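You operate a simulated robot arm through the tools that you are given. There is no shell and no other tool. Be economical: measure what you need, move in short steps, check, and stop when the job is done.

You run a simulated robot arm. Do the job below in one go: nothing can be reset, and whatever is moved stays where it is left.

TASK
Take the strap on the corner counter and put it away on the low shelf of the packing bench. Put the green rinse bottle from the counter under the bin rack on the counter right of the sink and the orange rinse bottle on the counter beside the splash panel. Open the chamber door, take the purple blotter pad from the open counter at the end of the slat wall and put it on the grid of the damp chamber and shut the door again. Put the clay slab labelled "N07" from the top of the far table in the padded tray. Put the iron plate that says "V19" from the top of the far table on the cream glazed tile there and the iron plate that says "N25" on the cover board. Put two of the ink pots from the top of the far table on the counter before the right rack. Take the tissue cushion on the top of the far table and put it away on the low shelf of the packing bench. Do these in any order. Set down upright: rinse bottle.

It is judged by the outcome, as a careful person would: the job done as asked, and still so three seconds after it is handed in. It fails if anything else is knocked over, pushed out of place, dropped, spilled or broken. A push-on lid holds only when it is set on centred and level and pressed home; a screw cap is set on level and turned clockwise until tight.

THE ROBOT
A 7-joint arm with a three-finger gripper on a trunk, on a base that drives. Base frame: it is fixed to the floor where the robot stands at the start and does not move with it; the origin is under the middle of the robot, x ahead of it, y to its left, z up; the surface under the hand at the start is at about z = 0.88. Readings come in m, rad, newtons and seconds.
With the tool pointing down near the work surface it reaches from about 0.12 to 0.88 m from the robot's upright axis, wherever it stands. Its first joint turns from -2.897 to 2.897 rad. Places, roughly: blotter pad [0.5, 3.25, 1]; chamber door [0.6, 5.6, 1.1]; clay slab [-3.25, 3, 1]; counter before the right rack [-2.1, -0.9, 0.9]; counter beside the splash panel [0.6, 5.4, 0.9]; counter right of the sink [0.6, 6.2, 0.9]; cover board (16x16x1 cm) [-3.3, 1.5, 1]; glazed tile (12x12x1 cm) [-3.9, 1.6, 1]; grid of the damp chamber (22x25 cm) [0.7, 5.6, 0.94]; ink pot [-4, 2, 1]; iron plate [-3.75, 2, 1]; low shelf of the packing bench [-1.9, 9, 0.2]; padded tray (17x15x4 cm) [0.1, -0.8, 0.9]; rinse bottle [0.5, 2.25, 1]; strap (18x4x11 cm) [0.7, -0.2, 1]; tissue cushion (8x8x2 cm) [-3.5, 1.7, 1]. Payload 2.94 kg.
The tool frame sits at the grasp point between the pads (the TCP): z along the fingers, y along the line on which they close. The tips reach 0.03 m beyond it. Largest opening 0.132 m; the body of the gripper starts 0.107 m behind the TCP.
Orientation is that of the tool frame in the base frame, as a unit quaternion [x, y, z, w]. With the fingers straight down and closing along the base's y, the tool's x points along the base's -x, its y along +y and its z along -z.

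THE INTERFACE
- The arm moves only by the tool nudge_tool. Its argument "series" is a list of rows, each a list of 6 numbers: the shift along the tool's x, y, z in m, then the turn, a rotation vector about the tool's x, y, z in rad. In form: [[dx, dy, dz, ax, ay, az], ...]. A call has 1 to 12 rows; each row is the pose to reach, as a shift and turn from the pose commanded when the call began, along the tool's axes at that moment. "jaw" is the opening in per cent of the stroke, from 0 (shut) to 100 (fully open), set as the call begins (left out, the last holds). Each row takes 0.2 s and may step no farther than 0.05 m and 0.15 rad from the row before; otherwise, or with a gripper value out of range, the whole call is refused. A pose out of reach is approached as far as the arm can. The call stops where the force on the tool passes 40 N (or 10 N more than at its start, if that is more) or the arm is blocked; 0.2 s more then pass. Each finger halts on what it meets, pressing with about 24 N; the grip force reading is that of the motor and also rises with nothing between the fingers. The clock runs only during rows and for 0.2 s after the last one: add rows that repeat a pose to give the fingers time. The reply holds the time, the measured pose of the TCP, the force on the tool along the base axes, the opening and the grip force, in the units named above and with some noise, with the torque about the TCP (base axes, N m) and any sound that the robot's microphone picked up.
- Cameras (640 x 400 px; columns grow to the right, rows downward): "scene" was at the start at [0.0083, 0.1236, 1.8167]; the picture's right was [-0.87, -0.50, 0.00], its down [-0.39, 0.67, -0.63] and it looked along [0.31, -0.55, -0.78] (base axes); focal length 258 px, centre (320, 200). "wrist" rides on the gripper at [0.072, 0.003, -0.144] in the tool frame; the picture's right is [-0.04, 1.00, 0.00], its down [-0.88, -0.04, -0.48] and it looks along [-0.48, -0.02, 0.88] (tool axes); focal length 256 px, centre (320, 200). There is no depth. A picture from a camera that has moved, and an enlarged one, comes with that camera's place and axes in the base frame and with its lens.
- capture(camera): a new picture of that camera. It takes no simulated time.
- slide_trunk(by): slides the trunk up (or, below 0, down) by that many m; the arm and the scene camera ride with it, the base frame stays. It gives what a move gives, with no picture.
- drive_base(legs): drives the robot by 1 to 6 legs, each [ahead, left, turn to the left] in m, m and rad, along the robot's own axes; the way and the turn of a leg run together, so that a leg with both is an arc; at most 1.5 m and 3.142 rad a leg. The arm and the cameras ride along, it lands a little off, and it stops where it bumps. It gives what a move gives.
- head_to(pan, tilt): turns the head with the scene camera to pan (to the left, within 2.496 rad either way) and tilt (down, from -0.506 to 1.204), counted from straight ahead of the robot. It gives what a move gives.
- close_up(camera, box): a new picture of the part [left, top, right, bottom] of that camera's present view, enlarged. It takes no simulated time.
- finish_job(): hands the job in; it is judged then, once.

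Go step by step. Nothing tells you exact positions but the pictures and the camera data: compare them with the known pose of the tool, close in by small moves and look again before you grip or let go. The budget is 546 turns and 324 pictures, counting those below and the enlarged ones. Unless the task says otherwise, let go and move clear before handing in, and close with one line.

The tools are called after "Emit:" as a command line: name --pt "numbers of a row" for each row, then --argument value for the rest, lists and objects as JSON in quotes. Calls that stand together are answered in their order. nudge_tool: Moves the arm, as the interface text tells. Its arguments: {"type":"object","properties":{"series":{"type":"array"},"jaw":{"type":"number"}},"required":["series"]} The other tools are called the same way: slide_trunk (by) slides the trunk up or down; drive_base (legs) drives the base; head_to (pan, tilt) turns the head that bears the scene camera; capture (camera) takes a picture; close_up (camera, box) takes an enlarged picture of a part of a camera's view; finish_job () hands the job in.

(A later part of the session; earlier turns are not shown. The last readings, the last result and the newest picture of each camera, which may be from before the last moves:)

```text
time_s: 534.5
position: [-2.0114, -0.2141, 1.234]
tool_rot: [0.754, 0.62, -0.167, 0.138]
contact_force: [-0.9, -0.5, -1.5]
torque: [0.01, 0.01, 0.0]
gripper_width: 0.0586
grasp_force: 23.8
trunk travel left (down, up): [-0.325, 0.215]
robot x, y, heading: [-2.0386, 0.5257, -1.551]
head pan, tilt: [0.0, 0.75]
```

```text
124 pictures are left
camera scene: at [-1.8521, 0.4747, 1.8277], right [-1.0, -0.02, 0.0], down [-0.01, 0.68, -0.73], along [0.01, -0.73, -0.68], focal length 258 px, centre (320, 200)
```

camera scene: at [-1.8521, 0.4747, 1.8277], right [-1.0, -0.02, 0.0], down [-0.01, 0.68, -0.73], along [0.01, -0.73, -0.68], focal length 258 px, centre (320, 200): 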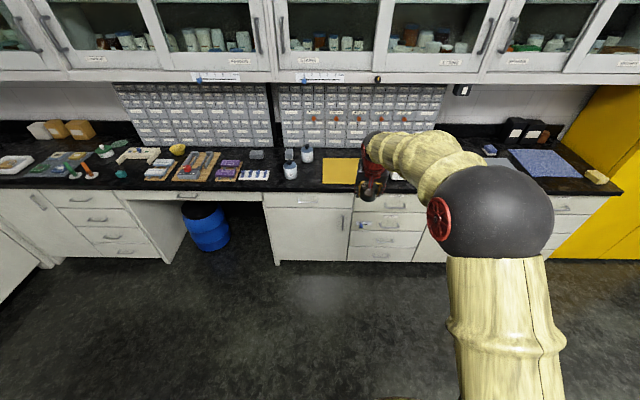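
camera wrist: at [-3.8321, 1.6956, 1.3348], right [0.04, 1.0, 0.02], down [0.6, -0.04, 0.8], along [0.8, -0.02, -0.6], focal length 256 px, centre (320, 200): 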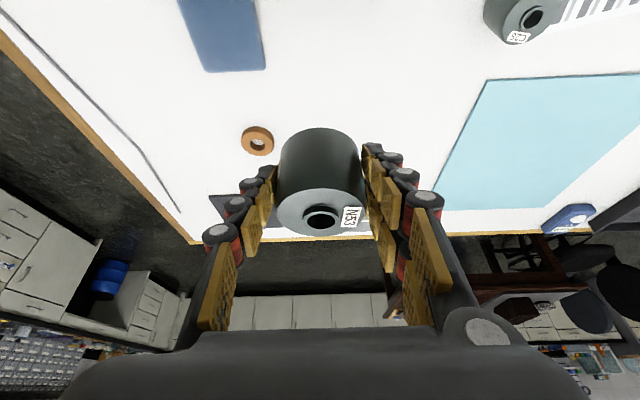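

Strafe left to x≈-1.79, lower the arm to clear the wall cabinets, and approach.

Emit:
nudge_tool --pt "0.018 0 0.039 0 0 0" --pt "0.036 0 0.078 0 0 0" --pt "0.054 0 0.117 0 0 0" --pt "0.065 0 0.14 0 0 0"

Emit:
drive_base --legs '[[0, 0.235, -0.02], [0.4, 0, 0]]'

Emit:
capture --camera "wrist"

Emit:
capture --camera "scene"

```text
time_s: 535.5
position: [-2.0117, -0.2161, 1.0796]
tool_rot: [0.755, 0.619, -0.167, 0.137]
contact_force: [0.0, -0.1, -1.2]
torque: [0.07, 0.0, -0.01]
gripper_width: 0.0586
grasp_force: 24.1
trunk travel left (down, up): [-0.325, 0.215]
robot x, y, heading: [-2.0451, 0.5221, -1.553]
head pan, tilt: [0.0, 0.75]
```

```text
time_s: 539.3
position: [-1.7858, -0.6209, 1.0791]
tool_rot: [0.758, 0.615, -0.167, 0.135]
contact_force: [1.0, 1.1, -1.2]
torque: [0.03, 0.04, -0.01]
gripper_width: 0.0584
grasp_force: 24.3
trunk travel left (down, up): [-0.325, 0.215]
robot x, y, heading: [-1.8048, 0.1207, -1.563]
head pan, tilt: [0.0, 0.75]
```

```text
123 pictures are left
camera wrist: at [-1.7567, -0.497, 1.18], right [0.97, -0.25, 0.02], down [-0.16, -0.58, 0.8], along [-0.19, -0.78, -0.6], focal length 256 px, centre (320, 200)
```

wrist: 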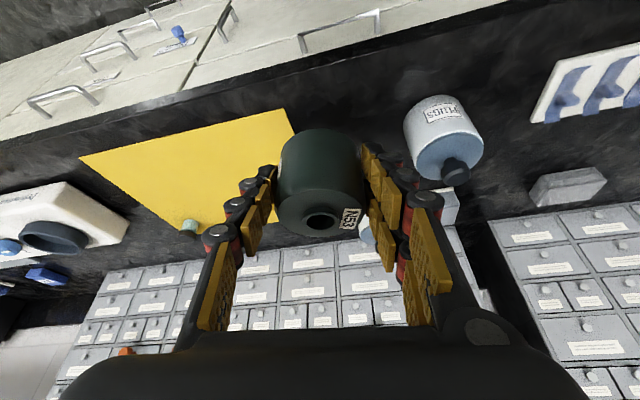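

```text
122 pictures are left
camera scene: at [-1.6153, 0.0669, 1.8277], right [-1.0, 0.0, 0.0], down [0.0, 0.68, -0.73], along [0.0, -0.73, -0.68], focal length 258 px, centre (320, 200)
```

scene: 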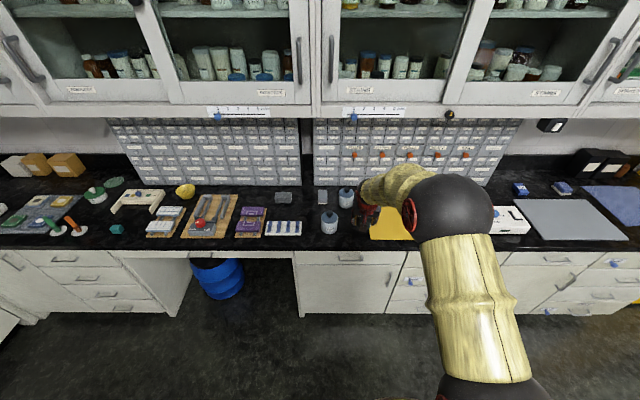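

Spot is clear; neighbours at (-1.66,-0.73) and (-1.76,-0.90). Advance 19 cm and lower.

Emit:
drive_base --legs '[[0.188, 0, -0.008]]'

Emit:
nudge_tool --pt "0.0169 0 0.0363 0 0 0" --pt "0.0338 0 0.0725 0 0 0" --pt "0.0549 0 0.1178 0 0 0" --pt "0.0549 0 0.1178 0 0 0"

Emit:
capture --camera "wrist"

Emit:
close_up --camera "scene" --box '[290, 160, 450, 260]'

```text
time_s: 540.9
position: [-1.7898, -0.8094, 1.0802]
tool_rot: [0.761, 0.612, -0.168, 0.135]
contact_force: [0.1, 0.4, -1.7]
torque: [0.01, 0.01, 0.03]
gripper_width: 0.0587
grasp_force: 23.9
trunk travel left (down, up): [-0.325, 0.215]
robot x, y, heading: [-1.805, -0.0679, -1.572]
head pan, tilt: [0.0, 0.75]
```

```text
time_s: 541.9
position: [-1.788, -0.808, 0.9507]
tool_rot: [0.76, 0.613, -0.168, 0.136]
contact_force: [-0.8, 0.6, -0.7]
torque: [-0.02, -0.01, 0.03]
gripper_width: 0.0587
grasp_force: 23.8
trunk travel left (down, up): [-0.325, 0.215]
robot x, y, heading: [-1.8049, -0.0668, -1.573]
head pan, tilt: [0.0, 0.75]
```

```text
121 pictures are left
camera wrist: at [-1.7584, -0.6857, 1.0506], right [0.97, -0.25, 0.02], down [-0.16, -0.57, 0.8], along [-0.19, -0.78, -0.6], focal length 256 px, centre (320, 200)
```

wrist: 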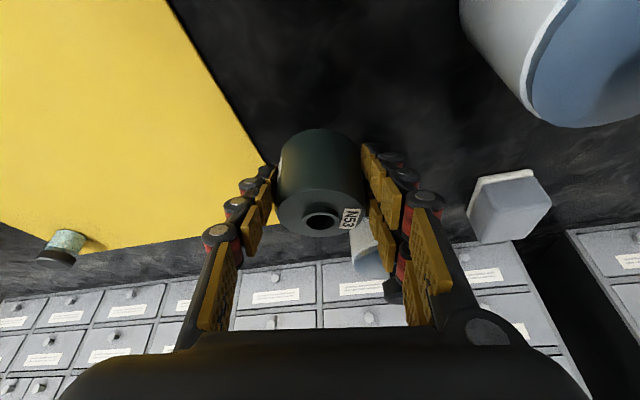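

```text
4.00 times, centred on (370, 210) of scene
camera zoom: at [-1.6153, -0.1231, 1.8278], right [-1.0, 0.0, 0.0], down [0.0, 0.68, -0.73], along [0.0, -0.73, -0.68], focal length 1032 px, centre (120, 160)
```

zoom: 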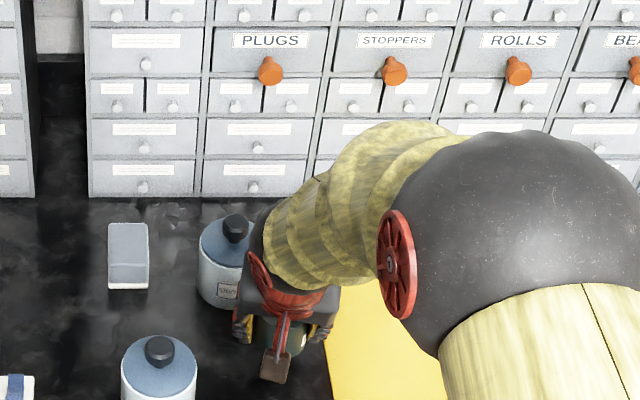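

Clearance is fine. Lower to contact.

Emit:
nudge_tool --pt "0.0059 0 0.0127 0 0 0" --pt "0.0106 0 0.0227 0 0 0" --pt "0.0118 0 0.0254 0 0 0" --pt "0.0131 0 0.0281 0 0 0" --pt "0.0144 0 0.0308 0 0 0"

```text
time_s: 543.1
position: [-1.7901, -0.81, 0.9204]
tool_rot: [0.76, 0.612, -0.17, 0.138]
contact_force: [-2.7, -1.7, 18.9]
torque: [-0.25, 0.24, 0.06]
gripper_width: 0.0585
grasp_force: 23.1
trunk travel left (down, up): [-0.325, 0.215]
robot x, y, heading: [-1.8043, -0.0701, -1.575]
head pan, tilt: [0.0, 0.75]
```

On the counter. Ease slightly, open a little, then lift out.

Emit:
nudge_tool --pt "-0.0006 0 -0.0014 0 0 0" --pt "-0.0006 0 -0.0014 0 0 0" --pt "-0.0006 0 -0.0014 0 0 0" --jaw 56

Emit:
nudge_tool --pt "-0.008 0 -0.018 0 0 0" --pt "-0.025 0 -0.054 0 0 0" --pt "-0.042 0 -0.09 0 0 0" --pt "-0.059 0 -0.126 0 0 0"

Emit:
drive_base --legs '[[-0.35, 0, 0]]'

Emit:
capture --camera "wrist"

Emit:
close_up --camera "scene" --box '[290, 140, 450, 240]'

```text
time_s: 543.9
position: [-1.7895, -0.8084, 0.9172]
tool_rot: [0.76, 0.613, -0.167, 0.136]
contact_force: [-0.3, -0.3, -0.3]
torque: [0.01, 0.01, -0.03]
gripper_width: 0.0741
grasp_force: 0.0
trunk travel left (down, up): [-0.325, 0.215]
robot x, y, heading: [-1.8054, -0.0674, -1.574]
head pan, tilt: [0.0, 0.75]
```

```text
time_s: 544.9
position: [-1.7919, -0.8073, 1.058]
tool_rot: [0.761, 0.612, -0.168, 0.135]
contact_force: [0.8, 0.2, -0.2]
torque: [-0.03, 0.01, -0.03]
gripper_width: 0.074
grasp_force: 0.0
trunk travel left (down, up): [-0.325, 0.215]
robot x, y, heading: [-1.8043, -0.0703, -1.569]
head pan, tilt: [0.0, 0.75]
```

```text
time_s: 547.2
position: [-1.7903, -0.4534, 1.0581]
tool_rot: [0.76, 0.613, -0.168, 0.137]
contact_force: [1.3, 0.1, 0.0]
torque: [-0.01, -0.08, 0.0]
gripper_width: 0.0739
grasp_force: 0.1
trunk travel left (down, up): [-0.325, 0.215]
robot x, y, heading: [-1.8061, 0.287, -1.572]
head pan, tilt: [0.0, 0.75]
```

```text
119 pictures are left
camera wrist: at [-1.7605, -0.3314, 1.1587], right [0.97, -0.25, 0.02], down [-0.16, -0.57, 0.8], along [-0.19, -0.78, -0.6], focal length 256 px, centre (320, 200)
```

wrist: 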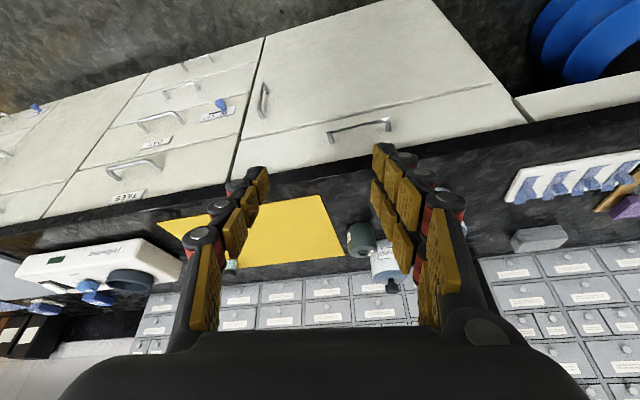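

```text
4.00 times, centred on (370, 190) of scene
camera zoom: at [-1.6149, 0.2318, 1.8278], right [-1.0, 0.0, 0.0], down [0.0, 0.68, -0.73], along [0.0, -0.73, -0.68], focal length 1032 px, centre (120, 240)
```

zoom: 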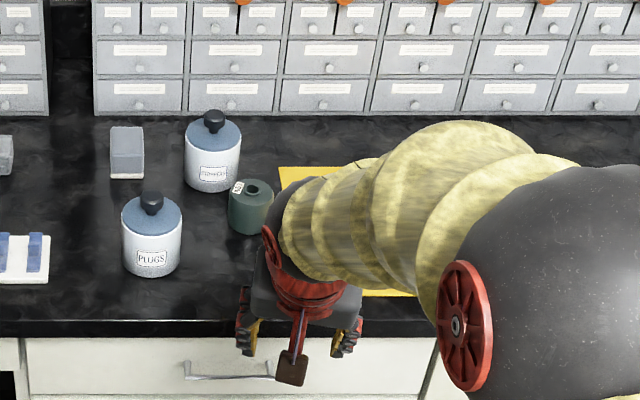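

Pot A stands neatly on the counter. Go back for pot B ("C26") at about (-3.708, 1.93), returning to the west side the same way.

Emit:
nudge_tool --pt "-0.018 0 -0.039 0 0 0" --pt "-0.036 0 -0.078 0 0 0" --pt "-0.054 0 -0.116 0 0 0" --pt "-0.0718 0 -0.154 0 0 0"

Emit:
drive_base --legs '[[0, 0, 1.572], [-1.5, 0, 0], [-1.35, 0, 0], [0, 1.18, 0]]'

Emit:
head_to --pan 0.0 --tilt 0.85

Emit:
capture --camera "scene"

```text
time_s: 548.2
position: [-1.7897, -0.4539, 1.2286]
tool_rot: [0.76, 0.613, -0.168, 0.134]
contact_force: [-0.7, 1.0, -0.5]
torque: [-0.03, 0.01, 0.03]
gripper_width: 0.0742
grasp_force: 0.1
trunk travel left (down, up): [-0.325, 0.215]
robot x, y, heading: [-1.805, 0.283, -1.569]
head pan, tilt: [0.0, 0.75]
```

```text
time_s: 571.4
position: [-3.9304, 1.453, 1.2267]
tool_rot: [0.107, 0.971, -0.024, 0.215]
contact_force: [-0.5, 0.3, 0.1]
torque: [0.02, -0.01, 0.03]
gripper_width: 0.0739
grasp_force: 0.1
trunk travel left (down, up): [-0.325, 0.215]
robot x, y, heading: [-4.6726, 1.4415, -0.003]
head pan, tilt: [0.0, 0.75]
```

```text
time_s: 572.1
position: [-3.9308, 1.4525, 1.2269]
tool_rot: [0.108, 0.971, -0.024, 0.213]
contact_force: [-0.1, -1.0, 0.7]
torque: [0.03, 0.01, 0.0]
gripper_width: 0.0738
grasp_force: 0.1
trunk travel left (down, up): [-0.325, 0.215]
robot x, y, heading: [-4.6687, 1.4419, -0.007]
head pan, tilt: [0.0, 0.85]
```

```text
117 pictures are left
camera scene: at [-4.6193, 1.6314, 1.8197], right [-0.01, -1.0, 0.0], down [-0.75, 0.01, -0.66], along [0.66, -0.01, -0.75], focal length 258 px, centre (320, 200)
```

scene: 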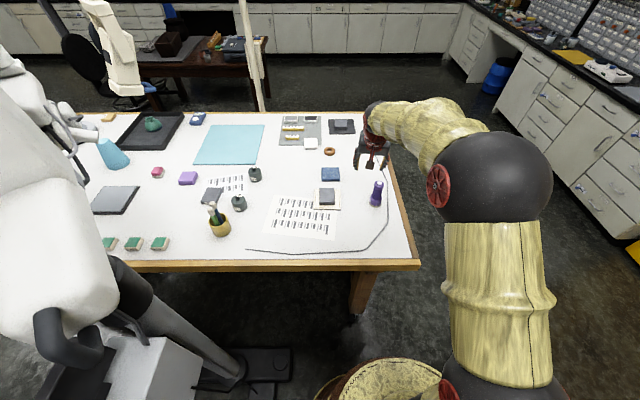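

Move in and turn toward pot B.

Emit:
drive_base --legs '[[0.25, 0.06, 0], [0, 0, 0.507]]'

Emit:
capture --camera "wrist"

```text
time_s: 575.4
position: [-3.7805, 1.8658, 1.2275]
tool_rot: [-0.136, 0.967, 0.03, 0.214]
contact_force: [-0.1, -0.9, -0.6]
torque: [-0.05, 0.0, 0.04]
gripper_width: 0.0739
grasp_force: 0.2
trunk travel left (down, up): [-0.325, 0.215]
robot x, y, heading: [-4.4234, 1.5009, 0.492]
head pan, tilt: [0.0, 0.85]
```

```text
116 pictures are left
camera wrist: at [-3.9015, 1.8334, 1.3275], right [-0.24, 0.97, 0.02], down [0.58, 0.13, 0.8], along [0.78, 0.2, -0.6], focal length 256 px, centre (320, 200)
```

wrist: 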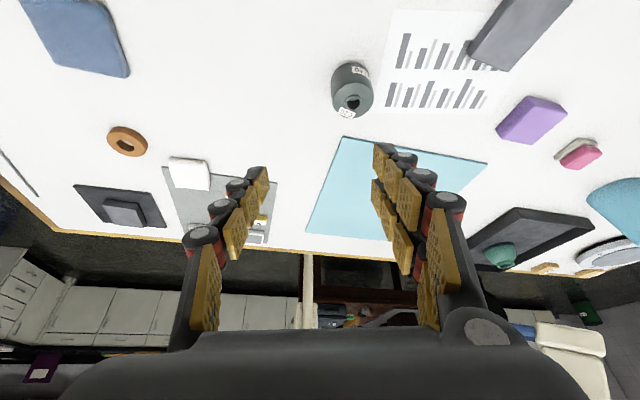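

Pot B at (-3.72, 1.927). Move over it and partly down.

Emit:
nudge_tool --pt "-0.03 0.02 0.014 0 0 0" --pt "-0.062 0.0426 0.029 0 0 0" --pt "-0.044 0.0426 0.068 0 0 0" --pt "-0.025 0.0426 0.107 0 0 0" --pt "-0.006 0.0426 0.148 0 0 0" --pt "0.0127 0.0426 0.189 0 0 0" --jaw 54

Emit:
capture --camera "wrist"

```text
time_s: 576.8
position: [-3.7237, 1.925, 1.0536]
tool_rot: [-0.137, 0.967, 0.03, 0.214]
contact_force: [0.8, 0.6, -0.4]
torque: [-0.06, 0.05, 0.03]
gripper_width: 0.0712
grasp_force: 0.0
trunk travel left (down, up): [-0.325, 0.215]
robot x, y, heading: [-4.4207, 1.5006, 0.495]
head pan, tilt: [0.0, 0.85]
```

```text
115 pictures are left
camera wrist: at [-3.8466, 1.8932, 1.1527], right [-0.24, 0.97, 0.02], down [0.58, 0.13, 0.8], along [0.78, 0.2, -0.6], focal length 256 px, centre (320, 200)
```

wrist: 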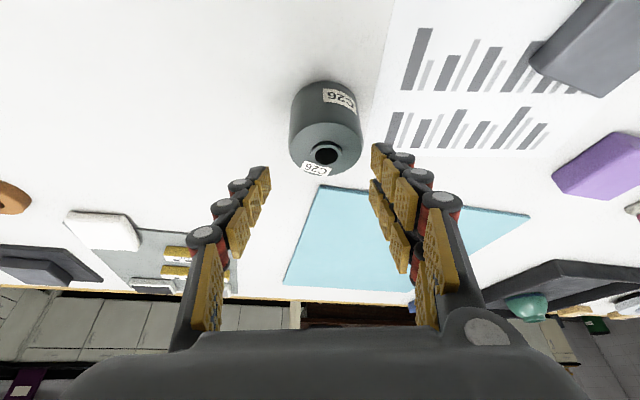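

Slight sideways correction, descend and close.

Emit:
nudge_tool --pt "0.01 0.004 0.018 0 0 0" --pt "0.02 0.004 0.036 0 0 0" --pt "0.029 0.004 0.0527 0 0 0" --pt "0.029 0.004 0.0527 0 0 0"

Emit:
nudge_tool --pt "0 0 0 0 0 0" --pt "0 0 0 0 0 0" --pt "0 0 0 0 0 0" --jaw 10

Emit:
capture --camera "wrist"

```text
time_s: 577.8
position: [-3.7305, 1.9283, 0.9916]
tool_rot: [-0.136, 0.967, 0.031, 0.214]
contact_force: [-0.2, 0.0, -1.0]
torque: [0.03, -0.02, -0.01]
gripper_width: 0.0714
grasp_force: 0.1
trunk travel left (down, up): [-0.325, 0.215]
robot x, y, heading: [-4.4224, 1.5007, 0.493]
head pan, tilt: [0.0, 0.85]
```

```text
time_s: 578.5
position: [-3.7302, 1.9275, 0.9908]
tool_rot: [-0.137, 0.967, 0.031, 0.214]
contact_force: [-1.2, -0.8, 1.7]
torque: [-0.01, -0.02, -0.02]
gripper_width: 0.0587
grasp_force: 23.6
trunk travel left (down, up): [-0.325, 0.215]
robot x, y, heading: [-4.4212, 1.502, 0.5]
head pan, tilt: [0.0, 0.85]
```

```text
114 pictures are left
camera wrist: at [-3.8523, 1.8961, 1.0915], right [-0.24, 0.97, 0.02], down [0.58, 0.13, 0.8], along [0.78, 0.2, -0.6], focal length 256 px, centre (320, 200)
```

wrist: 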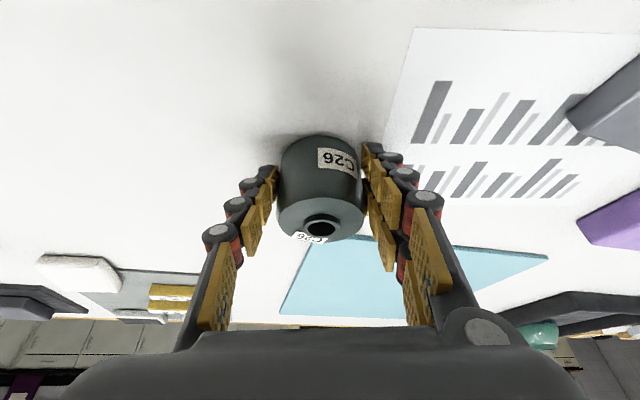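

Pot B gripped. Lift and carry it to the counter the same way.

Emit:
nudge_tool --pt "-0.006 0 -0.0136 0 0 0" --pt "-0.025 0 -0.054 0 0 0" --pt "-0.044 0 -0.095 0 0 0" --pt "-0.063 0 -0.136 0 0 0" --pt "-0.082 0 -0.177 0 0 0" --pt "-0.101 0 -0.218 0 0 0"

Emit:
drive_base --legs '[[0, 0, -0.495], [-0.25, 0, 0], [0, -1.08, 0], [1.5, 0, 0], [1.34, 0, 0], [0, 0, -1.571]]'

Emit:
nudge_tool --pt "0.018 0 0.039 0 0 0" --pt "0.036 0 0.078 0 0 0" --pt "0.054 0 0.117 0 0 0" --pt "0.065 0 0.14 0 0 0"

Emit:
head_to --pan 0.0 --tilt 0.75

Emit:
capture --camera "scene"

```text
time_s: 580.0
position: [-3.7318, 1.9284, 1.2317]
tool_rot: [-0.137, 0.967, 0.029, 0.213]
contact_force: [-0.4, -0.9, -1.8]
torque: [0.01, -0.03, 0.04]
gripper_width: 0.0585
grasp_force: 23.9
trunk travel left (down, up): [-0.325, 0.215]
robot x, y, heading: [-4.4222, 1.4989, 0.489]
head pan, tilt: [0.0, 0.85]
```

```text
time_s: 605.4
position: [-1.7406, -0.2401, 1.2312]
tool_rot: [0.749, 0.626, -0.166, 0.138]
contact_force: [-0.7, 0.0, -0.5]
torque: [0.03, -0.03, -0.01]
gripper_width: 0.0588
grasp_force: 23.9
trunk travel left (down, up): [-0.325, 0.215]
robot x, y, heading: [-1.8182, 0.5703, -1.533]
head pan, tilt: [0.0, 0.85]
```

```text
time_s: 606.4
position: [-1.742, -0.241, 1.0764]
tool_rot: [0.749, 0.627, -0.165, 0.138]
contact_force: [0.3, -0.8, -1.2]
torque: [0.05, -0.02, -0.07]
gripper_width: 0.0585
grasp_force: 23.9
trunk travel left (down, up): [-0.325, 0.215]
robot x, y, heading: [-1.8171, 0.5691, -1.532]
head pan, tilt: [0.0, 0.85]
```

```text
time_s: 607.1
position: [-1.7421, -0.2421, 1.0769]
tool_rot: [0.749, 0.626, -0.166, 0.138]
contact_force: [-0.4, 1.1, -1.7]
torque: [0.0, 0.02, 0.03]
gripper_width: 0.0587
grasp_force: 23.6
trunk travel left (down, up): [-0.325, 0.215]
robot x, y, heading: [-1.8136, 0.5715, -1.532]
head pan, tilt: [0.0, 0.75]
```

```text
113 pictures are left
camera scene: at [-1.625, 0.5222, 1.8277], right [-1.0, -0.03, 0.0], down [-0.02, 0.68, -0.73], along [0.02, -0.73, -0.68], focal length 258 px, centre (320, 200)
```

scene: 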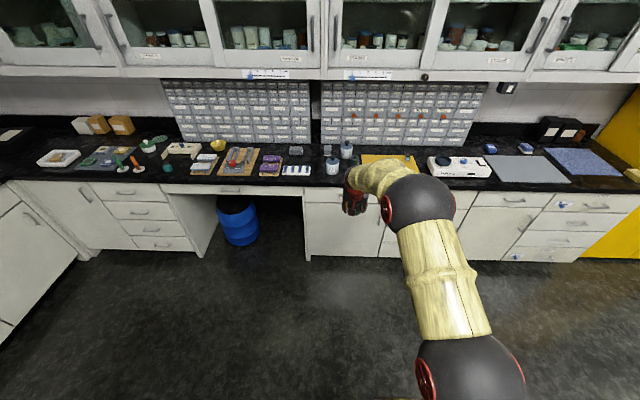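

Straighten, align x to -1.79 and advance.

Emit:
drive_base --legs '[[0, -0.015, -0.038], [0.36, 0, 0]]'

Emit:
capture --camera "wrist"

Emit:
close_up --camera "scene" --box '[290, 140, 450, 260]'

```text
time_s: 609.8
position: [-1.7934, -0.6042, 1.0752]
tool_rot: [0.762, 0.61, -0.168, 0.135]
contact_force: [-0.2, 0.3, -1.1]
torque: [0.03, 0.0, 0.01]
gripper_width: 0.0584
grasp_force: 23.9
trunk travel left (down, up): [-0.325, 0.215]
robot x, y, heading: [-1.8334, 0.2097, -1.577]
head pan, tilt: [0.0, 0.75]
```

```text
112 pictures are left
camera wrist: at [-1.7625, -0.4817, 1.176], right [0.97, -0.26, 0.02], down [-0.17, -0.57, 0.8], along [-0.2, -0.78, -0.6], focal length 256 px, centre (320, 200)
```

wrist: 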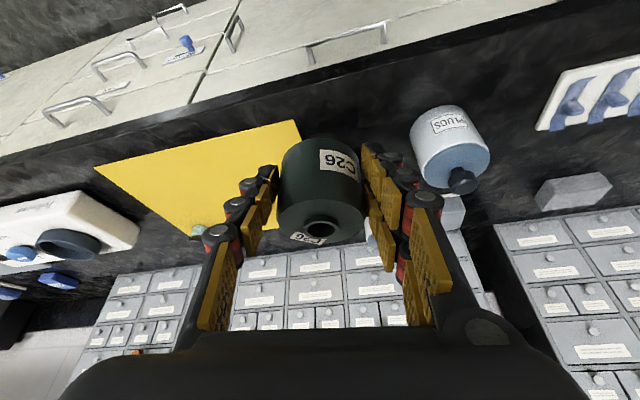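

```text
3.33 times, centred on (370, 200) of scene
camera zoom: at [-1.6446, 0.1531, 1.8277], right [-1.0, 0.01, 0.0], down [0.01, 0.68, -0.73], along [-0.01, -0.73, -0.68], focal length 860 px, centre (153, 200)
```

zoom: 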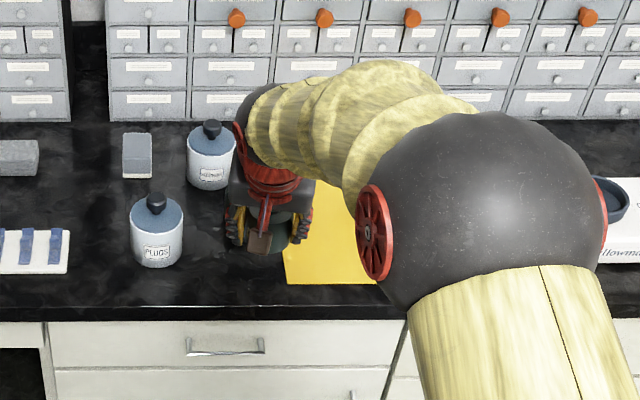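

Advance 9 cm and lower toward the counter in front of pot A.

Emit:
drive_base --legs '[[0.085, 0, 0]]'

Emit:
nudge_tool --pt "0.0169 0 0.0363 0 0 0" --pt "0.0338 0 0.0725 0 0 0" --pt "0.0528 0 0.1133 0 0 0" --pt "0.0528 0 0.1133 0 0 0"

Emit:
capture --camera "wrist"

```text
time_s: 610.9
position: [-1.7957, -0.6924, 1.074]
tool_rot: [0.763, 0.61, -0.168, 0.134]
contact_force: [0.4, -0.5, -2.1]
torque: [0.07, 0.02, -0.01]
gripper_width: 0.0588
grasp_force: 24.0
trunk travel left (down, up): [-0.325, 0.215]
robot x, y, heading: [-1.8364, 0.1178, -1.578]
head pan, tilt: [0.0, 0.75]
```

```text
time_s: 611.9
position: [-1.7932, -0.6919, 0.9526]
tool_rot: [0.763, 0.609, -0.17, 0.134]
contact_force: [0.6, -0.2, -1.7]
torque: [0.05, 0.03, 0.01]
gripper_width: 0.0586
grasp_force: 24.2
trunk travel left (down, up): [-0.325, 0.215]
robot x, y, heading: [-1.8323, 0.12, -1.578]
head pan, tilt: [0.0, 0.75]
```

```text
110 pictures are left
camera wrist: at [-1.7627, -0.5688, 1.0527], right [0.97, -0.26, 0.02], down [-0.17, -0.57, 0.8], along [-0.2, -0.78, -0.6], focal length 256 px, centre (320, 200)
```

wrist: 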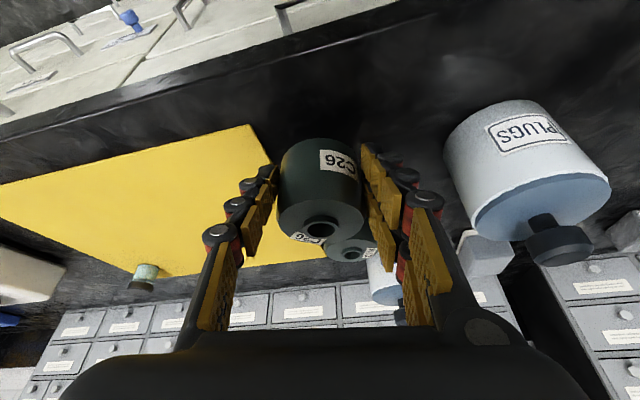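

Clear of pot A and the PLUGS jar. Lower to contact.

Emit:
nudge_tool --pt "0.0059 0 0.0127 0 0 0" --pt "0.0118 0 0.0254 0 0 0" --pt "0.0139 0 0.0299 0 0 0" --pt "0.0152 0 0.0326 0 0 0" --pt "0.0165 0 0.0353 0 0 0"

```text
time_s: 613.1
position: [-1.7942, -0.693, 0.9154]
tool_rot: [0.762, 0.609, -0.171, 0.137]
contact_force: [-1.1, -3.2, 20.0]
torque: [-0.41, 0.19, 0.29]
gripper_width: 0.0591
grasp_force: 23.8
trunk travel left (down, up): [-0.325, 0.215]
robot x, y, heading: [-1.8358, 0.1274, -1.583]
head pan, tilt: [0.0, 0.75]
```

Emit:
nudge_tool --pt "-0.0006 0 -0.0014 0 0 0" --pt "-0.0006 0 -0.0014 0 0 0" --pt "-0.0006 0 -0.0014 0 0 0" --jaw 56

Emit:
nudge_tool --pt "-0.008 0 -0.018 0 0 0" --pt "-0.025 0 -0.054 0 0 0" --pt "-0.042 0 -0.09 0 0 0" --pt "-0.059 0 -0.126 0 0 0" --pt "-0.076 0 -0.163 0 0 0"

Emit:
drive_base --legs '[[-0.35, 0, 0]]'

Emit:
capture --camera "scene"

Emit:
close_up --camera "scene" --box '[290, 140, 450, 240]'

```text
time_s: 613.9
position: [-1.7943, -0.6904, 0.9113]
tool_rot: [0.763, 0.611, -0.167, 0.133]
contact_force: [0.0, 0.6, 3.3]
torque: [-0.01, -0.14, -0.04]
gripper_width: 0.0762
grasp_force: 0.4
trunk travel left (down, up): [-0.325, 0.215]
robot x, y, heading: [-1.8347, 0.1235, -1.584]
head pan, tilt: [0.0, 0.75]
```

```text
time_s: 615.1
position: [-1.795, -0.6911, 1.093]
tool_rot: [0.763, 0.61, -0.169, 0.133]
contact_force: [-0.2, 0.6, -0.4]
torque: [-0.07, 0.01, 0.04]
gripper_width: 0.0738
grasp_force: 0.1
trunk travel left (down, up): [-0.325, 0.215]
robot x, y, heading: [-1.8349, 0.1206, -1.579]
head pan, tilt: [0.0, 0.75]
```

```text
time_s: 617.4
position: [-1.7934, -0.337, 1.0945]
tool_rot: [0.763, 0.61, -0.168, 0.136]
contact_force: [-0.3, 0.3, 0.4]
torque: [0.01, 0.04, 0.01]
gripper_width: 0.0741
grasp_force: 0.1
trunk travel left (down, up): [-0.325, 0.215]
robot x, y, heading: [-1.8315, 0.4793, -1.582]
head pan, tilt: [0.0, 0.75]
```

```text
109 pictures are left
camera scene: at [-1.642, 0.4223, 1.8278], right [-1.0, 0.01, 0.0], down [0.01, 0.68, -0.73], along [-0.01, -0.73, -0.68], focal length 258 px, centre (320, 200)
```

scene: 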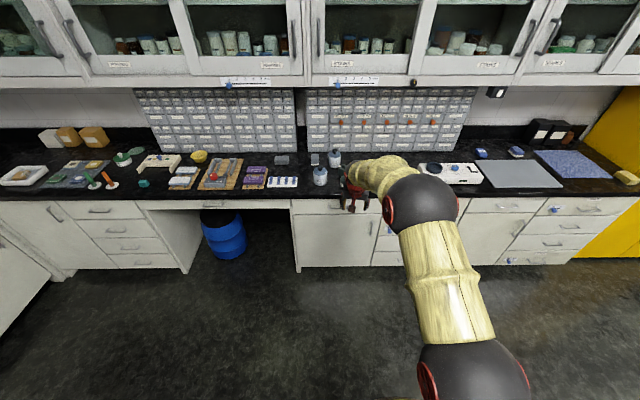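

```text
4.00 times, centred on (370, 190) of scene
camera zoom: at [-1.642, 0.4223, 1.8278], right [-1.0, 0.01, 0.0], down [0.01, 0.68, -0.73], along [-0.01, -0.73, -0.68], focal length 1032 px, centre (120, 240)
```

zoom: 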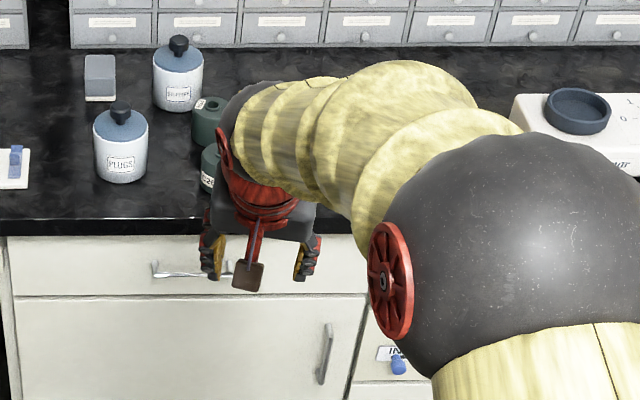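

Both pots are placed. Last item: the tissue cushion. First restore the forward-leaning hand posture used for the low shelf, here in free space.

Emit:
nudge_tool --pt "0.0238 -0.0315 -0.011 -0.0172 -0.0675 -0.0206" --pt "0.0475 -0.063 -0.0221 -0.0344 -0.1349 -0.0413" --pt "0.0713 -0.0946 -0.0332 -0.0516 -0.2024 -0.0619" --pt "0.095 -0.1262 -0.0443 -0.0688 -0.2699 -0.0826" --pt "0.1188 -0.1578 -0.0553 -0.0859 -0.3373 -0.1032" --pt "0.1425 -0.1893 -0.0664 -0.1031 -0.4048 -0.1238" --pt "0.1663 -0.2209 -0.0774 -0.1203 -0.4722 -0.1445" --pt "0.19 -0.2524 -0.0885 -0.1375 -0.5397 -0.1651" --pt "0.19 -0.2524 -0.0885 -0.1375 -0.5397 -0.1651" --jaw 90

Emit:
close_up --camera "scene" --box '[290, 140, 450, 240]'

```text
time_s: 619.4
position: [-1.9906, -0.0742, 1.0921]
tool_rot: [0.628, 0.621, -0.335, 0.329]
contact_force: [0.0, 0.2, 0.4]
torque: [0.02, 0.02, -0.02]
gripper_width: 0.1187
grasp_force: 0.1
trunk travel left (down, up): [-0.325, 0.215]
robot x, y, heading: [-1.8329, 0.4798, -1.583]
head pan, tilt: [0.0, 0.75]
```

```text
4.00 times, centred on (370, 190) of scene
camera zoom: at [-1.6421, 0.4218, 1.8278], right [-1.0, 0.01, 0.0], down [0.01, 0.68, -0.73], along [-0.01, -0.73, -0.68], focal length 1032 px, centre (120, 240)
```

zoom: 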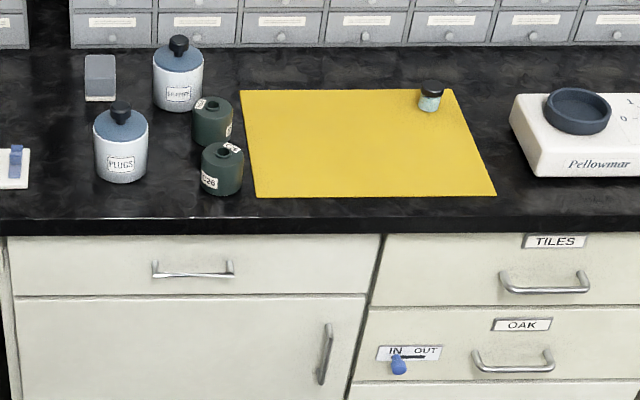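

Both pots are upright in place. Turn around and go to the table's south end for the cushion.

Emit:
drive_base --legs '[[0, 0, -3.13], [0, 1.0, 0], [0, 0.77, 0]]'

Emit:
head_to --pan -0.1 --tilt 0.7

Emit:
capture --camera "scene"

```text
time_s: 635.7
position: [-3.4518, 1.0504, 1.093]
tool_rot: [-0.621, 0.628, 0.329, 0.334]
contact_force: [0.2, 0.2, -0.5]
torque: [-0.03, -0.03, -0.04]
gripper_width: 0.1188
grasp_force: 0.0
trunk travel left (down, up): [-0.325, 0.215]
robot x, y, heading: [-3.6114, 0.4977, 1.556]
head pan, tilt: [0.0, 0.75]
```

```text
time_s: 636.4
position: [-3.452, 1.05, 1.0933]
tool_rot: [-0.621, 0.629, 0.328, 0.334]
contact_force: [0.1, 0.9, 0.4]
torque: [-0.02, -0.03, -0.02]
gripper_width: 0.1187
grasp_force: 0.0
trunk travel left (down, up): [-0.325, 0.215]
robot x, y, heading: [-3.6128, 0.4968, 1.559]
head pan, tilt: [-0.099, 0.7]
```

```text
106 pictures are left
camera scene: at [-3.7932, 0.5556, 1.832], right [0.99, -0.11, 0.0], down [-0.07, -0.64, -0.76], along [0.09, 0.76, -0.64], focal length 258 px, centre (320, 200)
```

scene: 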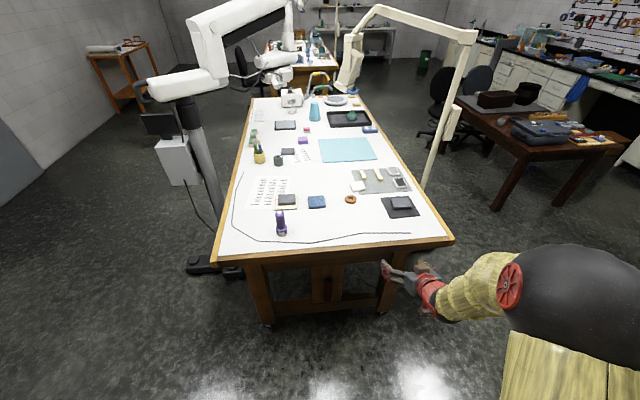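

Emit:
close_up --camera "scene" --box '[330, 160, 426, 220]'

```text
6.67 times, centred on (378, 190) of scene
camera zoom: at [-3.7932, 0.5556, 1.832], right [0.99, -0.11, 0.0], down [-0.07, -0.64, -0.76], along [0.09, 0.76, -0.64], focal length 1719 px, centre (-67, 267)
```

zoom: 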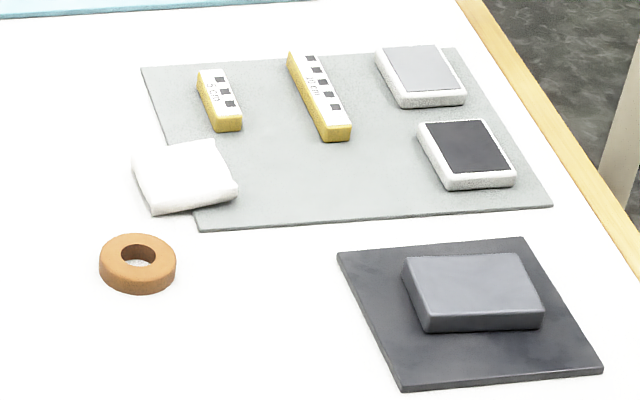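

Cushion centre ≈(-3.450, 1.677), about 7.5 cm. Drive 0.32 m closer and extend over it.

Emit:
drive_base --legs '[[0.34, 0, 0.012]]'

Emit:
nudge_tool --pt "-0.0215 0 0.032 0 0 0" --pt "-0.043 0 0.064 0 0 0" --pt "-0.0645 0 0.0957 0 0 0" --pt "-0.086 0 0.1276 0 0 0" --pt "-0.1075 0 0.1595 0 0 0" --pt "-0.129 0 0.191 0 0 0" --pt "-0.129 0 0.191 0 0 0"

Emit:
capture --camera "wrist"

```text
time_s: 638.6
position: [-3.4552, 1.3918, 1.0923]
tool_rot: [-0.624, 0.624, 0.331, 0.333]
contact_force: [0.7, 0.0, -0.5]
torque: [-0.02, -0.01, -0.03]
gripper_width: 0.1185
grasp_force: 0.1
trunk travel left (down, up): [-0.325, 0.215]
robot x, y, heading: [-3.6154, 0.8349, 1.568]
head pan, tilt: [-0.099, 0.7]
```

```text
time_s: 640.2
position: [-3.4558, 1.6224, 1.0917]
tool_rot: [-0.624, 0.625, 0.33, 0.333]
contact_force: [0.7, 0.0, -0.2]
torque: [0.02, 0.02, 0.03]
gripper_width: 0.119
grasp_force: 0.0
trunk travel left (down, up): [-0.325, 0.215]
robot x, y, heading: [-3.6131, 0.8406, 1.571]
head pan, tilt: [-0.099, 0.7]
```

```text
104 pictures are left
camera wrist: at [-3.4585, 1.4638, 1.1128], right [-1.0, 0.03, 0.03], down [0.04, 0.1, 0.99], along [0.02, 0.99, -0.1], focal length 256 px, centre (320, 200)
```

wrist: 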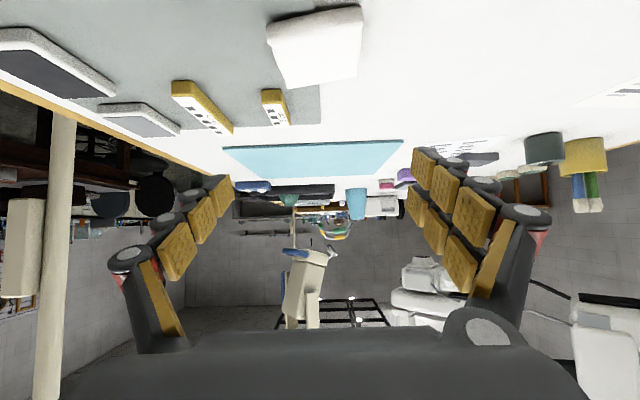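

Cushion centre ≈(-3.456, 1.666), yawed about +0.2. Rotate to match and descend to z≈1.02.

Emit:
nudge_tool --pt "0.0 -0.002 0.02 -0.083 0 -0.056" --pt "0.02 -0.0034 0.04 -0.166 0 -0.112" --pt "0.043 -0.0034 0.061 -0.166 0 -0.112" --pt "0.043 -0.0034 0.061 -0.166 0 -0.112"

Emit:
capture --camera "wrist"

```text
time_s: 641.2
position: [-3.4505, 1.6499, 1.0222]
tool_rot: [0.684, -0.559, -0.362, -0.297]
contact_force: [-0.8, -0.2, 0.3]
torque: [-0.01, -0.02, 0.03]
gripper_width: 0.1188
grasp_force: 0.1
trunk travel left (down, up): [-0.325, 0.215]
robot x, y, heading: [-3.613, 0.8369, 1.571]
head pan, tilt: [-0.099, 0.7]
```

```text
103 pictures are left
camera wrist: at [-3.4221, 1.4936, 1.0426], right [-0.98, -0.17, 0.03], down [0.02, 0.1, 0.99], along [-0.17, 0.98, -0.1], focal length 256 px, centre (320, 200)
```

wrist: 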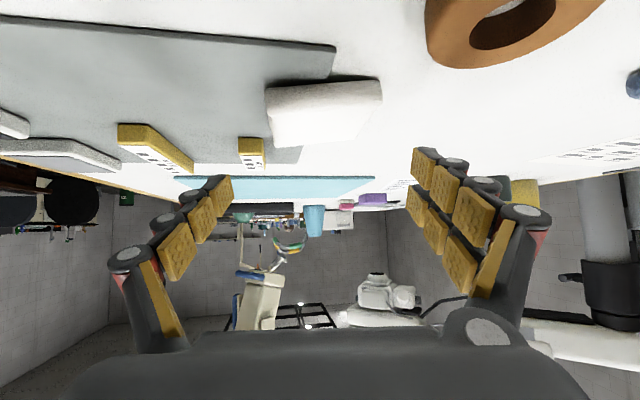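

Aligned. Lower 3 cm and close gently.

Emit:
nudge_tool --pt "0.0125 0 0.0085 0 0 0" --pt "0.0257 0 0.0173 0 0 0" --pt "0.0257 0 0.0173 0 0 0"

Emit:
nudge_tool --pt "0 0 0 0 0 0" --pt "0 0 0 0 0 0" --pt "0 0 0 0 0 0" --pt "0 0 0 0 0 0" --pt "0 0 0 0 0 0" --jaw 40

Emit:
nudge_tool --pt "-0.0083 0 -0.0055 0 0 0" --pt "-0.0249 0 -0.0168 0 0 0"

Emit:
capture --camera "wrist"

```text
time_s: 642.0
position: [-3.4502, 1.6497, 0.9917]
tool_rot: [0.684, -0.559, -0.362, -0.298]
contact_force: [-0.4, -0.9, 0.1]
torque: [0.0, 0.04, -0.01]
gripper_width: 0.1188
grasp_force: 0.0
trunk travel left (down, up): [-0.325, 0.215]
robot x, y, heading: [-3.609, 0.839, 1.569]
head pan, tilt: [-0.099, 0.7]
```

```text
time_s: 643.2
position: [-3.4513, 1.6495, 0.9909]
tool_rot: [0.683, -0.56, -0.362, -0.299]
contact_force: [-0.3, -0.3, 0.6]
torque: [-0.03, 0.0, -0.01]
gripper_width: 0.0744
grasp_force: 23.8
trunk travel left (down, up): [-0.325, 0.215]
robot x, y, heading: [-3.6075, 0.837, 1.57]
head pan, tilt: [-0.099, 0.7]
```

```text
time_s: 643.8
position: [-3.4496, 1.6476, 1.0212]
tool_rot: [0.684, -0.559, -0.362, -0.296]
contact_force: [0.6, 0.1, 0.0]
torque: [0.01, -0.01, -0.01]
gripper_width: 0.0747
grasp_force: 24.1
trunk travel left (down, up): [-0.325, 0.215]
robot x, y, heading: [-3.6115, 0.8372, 1.562]
head pan, tilt: [-0.099, 0.7]
```

```text
102 pictures are left
camera wrist: at [-3.4211, 1.4919, 1.0423], right [-0.98, -0.17, 0.03], down [0.02, 0.1, 0.99], along [-0.17, 0.98, -0.1], focal length 256 px, centre (320, 200)
```

wrist: 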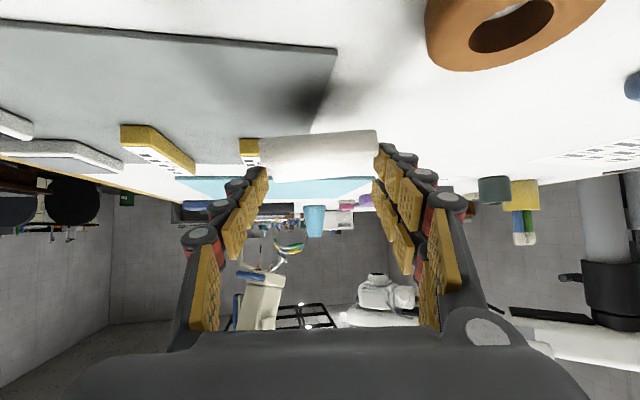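

Cushion is held. Lift, retract with yaw undone, and drive to the packing bench via the centre lane (x≈-2.23).

Emit:
nudge_tool --pt "-0.04 0 -0.027 0 0 0" --pt "-0.066 0 -0.045 0 0 0" --pt "-0.042 0 -0.082 0.083 0 0.056" --pt "-0.018 0 -0.119 0.166 0 0.112" --pt "0.006 0 -0.155 0.166 0 0.112" --pt "0.03 0 -0.192 0.166 0 0.112" --pt "0.054 0 -0.228 0.166 0 0.112" --pt "0.066 0 -0.245 0.166 0 0.112"

Emit:
drive_base --legs '[[-0.4, 0, 0.006], [0, -1.38, 0], [1.5, 0, 0], [1.5, 0, 0], [1.5, 0, 0], [1.5, 0, 0]]'

Emit:
head_to --pan 0.0 --tilt 0.6

Emit:
capture --camera "scene"

Emit:
capture --camera "wrist"

```text
time_s: 645.6
position: [-3.4025, 1.4103, 1.1063]
tool_rot: [-0.624, 0.626, 0.33, 0.333]
contact_force: [-0.3, 0.4, -0.3]
torque: [0.0, 0.02, 0.04]
gripper_width: 0.0746
grasp_force: 24.3
trunk travel left (down, up): [-0.325, 0.215]
robot x, y, heading: [-3.6105, 0.8386, 1.571]
head pan, tilt: [-0.099, 0.7]
```

```text
time_s: 670.9
position: [-1.8756, 4.2404, 1.1054]
tool_rot: [-0.548, 0.693, 0.29, 0.368]
contact_force: [0.9, 2.0, -1.2]
torque: [-0.11, -0.01, -0.02]
gripper_width: 0.0729
grasp_force: 24.2
trunk travel left (down, up): [-0.325, 0.215]
robot x, y, heading: [-2.2169, 3.7268, 1.344]
head pan, tilt: [-0.099, 0.7]
stopped in leg 5: the robot was blocked; the commanded pose is now the measured one
```

```text
time_s: 671.6
position: [-1.8792, 4.2363, 1.1096]
tool_rot: [-0.547, 0.693, 0.29, 0.369]
contact_force: [0.3, 0.7, -0.8]
torque: [0.05, 0.04, 0.03]
gripper_width: 0.0732
grasp_force: 23.6
trunk travel left (down, up): [-0.325, 0.215]
robot x, y, heading: [-2.2134, 3.7229, 1.342]
head pan, tilt: [0.0, 0.6]
```

```text
101 pictures are left
camera scene: at [-2.3846, 3.827, 1.8407], right [0.97, -0.23, 0.0], down [-0.13, -0.55, -0.82], along [0.19, 0.8, -0.57], focal length 258 px, centre (320, 200)
```

scene: 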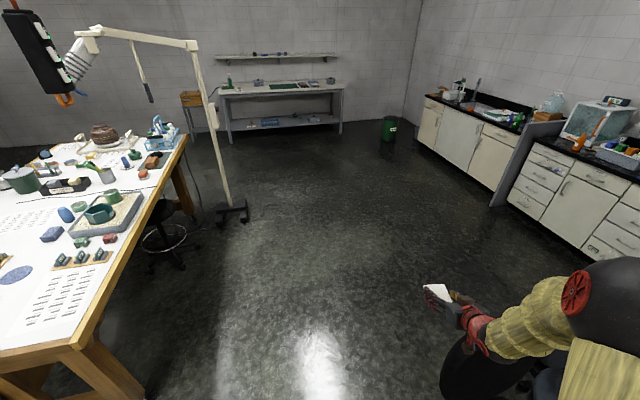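

```text
100 pictures are left
camera wrist: at [-1.9197, 4.0816, 1.1294], right [-0.97, 0.26, 0.03], down [0.06, 0.08, 0.99], along [0.25, 0.96, -0.1], focal length 256 px, centre (320, 200)
```

wrist: 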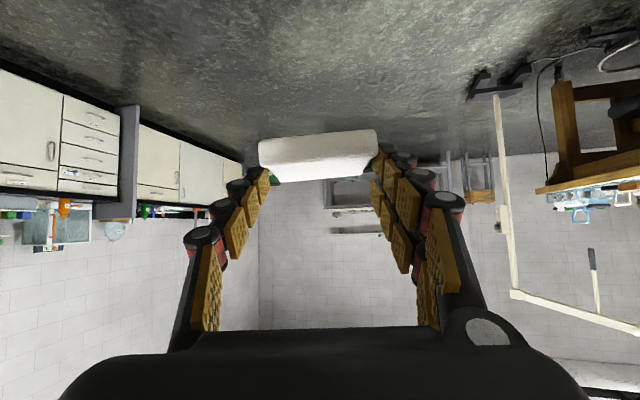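

A chair on the right brushed the base. Move left 0.25 m, straighten and continue.

Emit:
drive_base --legs '[[-0.05, 0.25, 0], [0, 0, 0.229], [1.5, 0, 0], [0.6, 0, 0]]'

Emit:
head_to --pan -2.4 --tilt 0.45

Emit:
capture --camera "scene"

```text
time_s: 684.2
position: [-2.2706, 6.3915, 1.1084]
tool_rot: [0.625, -0.622, -0.333, -0.334]
contact_force: [0.0, -0.3, -0.2]
torque: [-0.01, -0.02, -0.01]
gripper_width: 0.0734
grasp_force: 24.1
trunk travel left (down, up): [-0.325, 0.215]
robot x, y, heading: [-2.48, 5.814, 1.58]
head pan, tilt: [0.0, 0.6]
```

```text
time_s: 686.4
position: [-2.2703, 6.3925, 1.109]
tool_rot: [0.625, -0.622, -0.332, -0.334]
contact_force: [0.0, -0.6, -0.7]
torque: [0.01, 0.04, 0.03]
gripper_width: 0.073
grasp_force: 23.7
trunk travel left (down, up): [-0.325, 0.215]
robot x, y, heading: [-2.4752, 5.8196, 1.572]
head pan, tilt: [-2.4, 0.45]
```

```text
99 pictures are left
camera scene: at [-2.6031, 5.7202, 1.8542], right [-0.73, -0.68, 0.0], down [-0.3, 0.32, -0.9], along [0.61, -0.66, -0.44], focal length 258 px, centre (320, 200)
```

scene: 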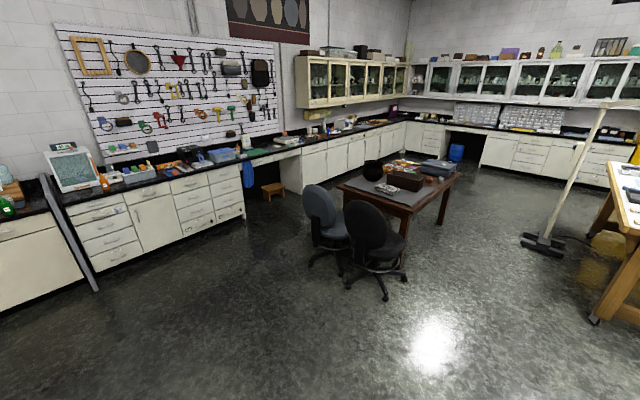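

Chairs stand normally. Shift right to align with the shelf spot and drive up to the bench.

Emit:
drive_base --legs '[[0, -0.41, 0], [1.5, 0, 0]]'

Emit:
head_to --pan 0.0 --tilt 0.7

Emit:
slide_trunk --by -0.32

Emit:
capture --camera "scene"

```text
time_s: 695.9
position: [-1.8859, 7.8694, 1.1095]
tool_rot: [0.629, -0.619, -0.334, -0.332]
contact_force: [0.3, 0.9, 0.7]
torque: [0.01, 0.01, -0.01]
gripper_width: 0.0732
grasp_force: 24.5
trunk travel left (down, up): [-0.325, 0.215]
robot x, y, heading: [-2.0827, 7.2926, 1.588]
head pan, tilt: [-2.4, 0.45]
```

```text
time_s: 698.1
position: [-1.885, 7.8706, 1.1106]
tool_rot: [0.63, -0.618, -0.335, -0.332]
contact_force: [0.5, 0.0, -0.8]
torque: [0.02, -0.01, -0.02]
gripper_width: 0.0732
grasp_force: 24.8
trunk travel left (down, up): [-0.325, 0.215]
robot x, y, heading: [-2.0847, 7.2904, 1.582]
head pan, tilt: [0.0, 0.7]
```

```text
time_s: 701.2
position: [-1.8862, 7.8692, 0.7892]
tool_rot: [0.629, -0.618, -0.334, -0.332]
contact_force: [0.2, 0.4, 0.1]
torque: [0.0, -0.01, -0.04]
gripper_width: 0.0733
grasp_force: 23.8
trunk travel left (down, up): [-0.005, 0.535]
robot x, y, heading: [-2.0831, 7.296, 1.587]
head pan, tilt: [0.0, 0.7]
```

```text
98 pictures are left
camera scene: at [-2.2738, 7.3449, 1.5121], right [1.0, 0.02, 0.0], down [0.01, -0.64, -0.76], along [-0.01, 0.76, -0.64], focal length 258 px, centre (320, 200)
```

scene: 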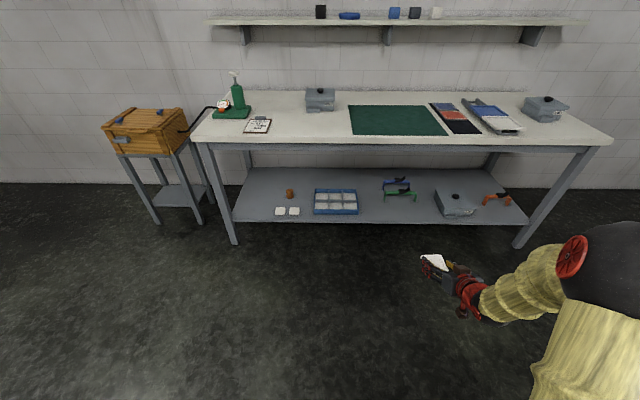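

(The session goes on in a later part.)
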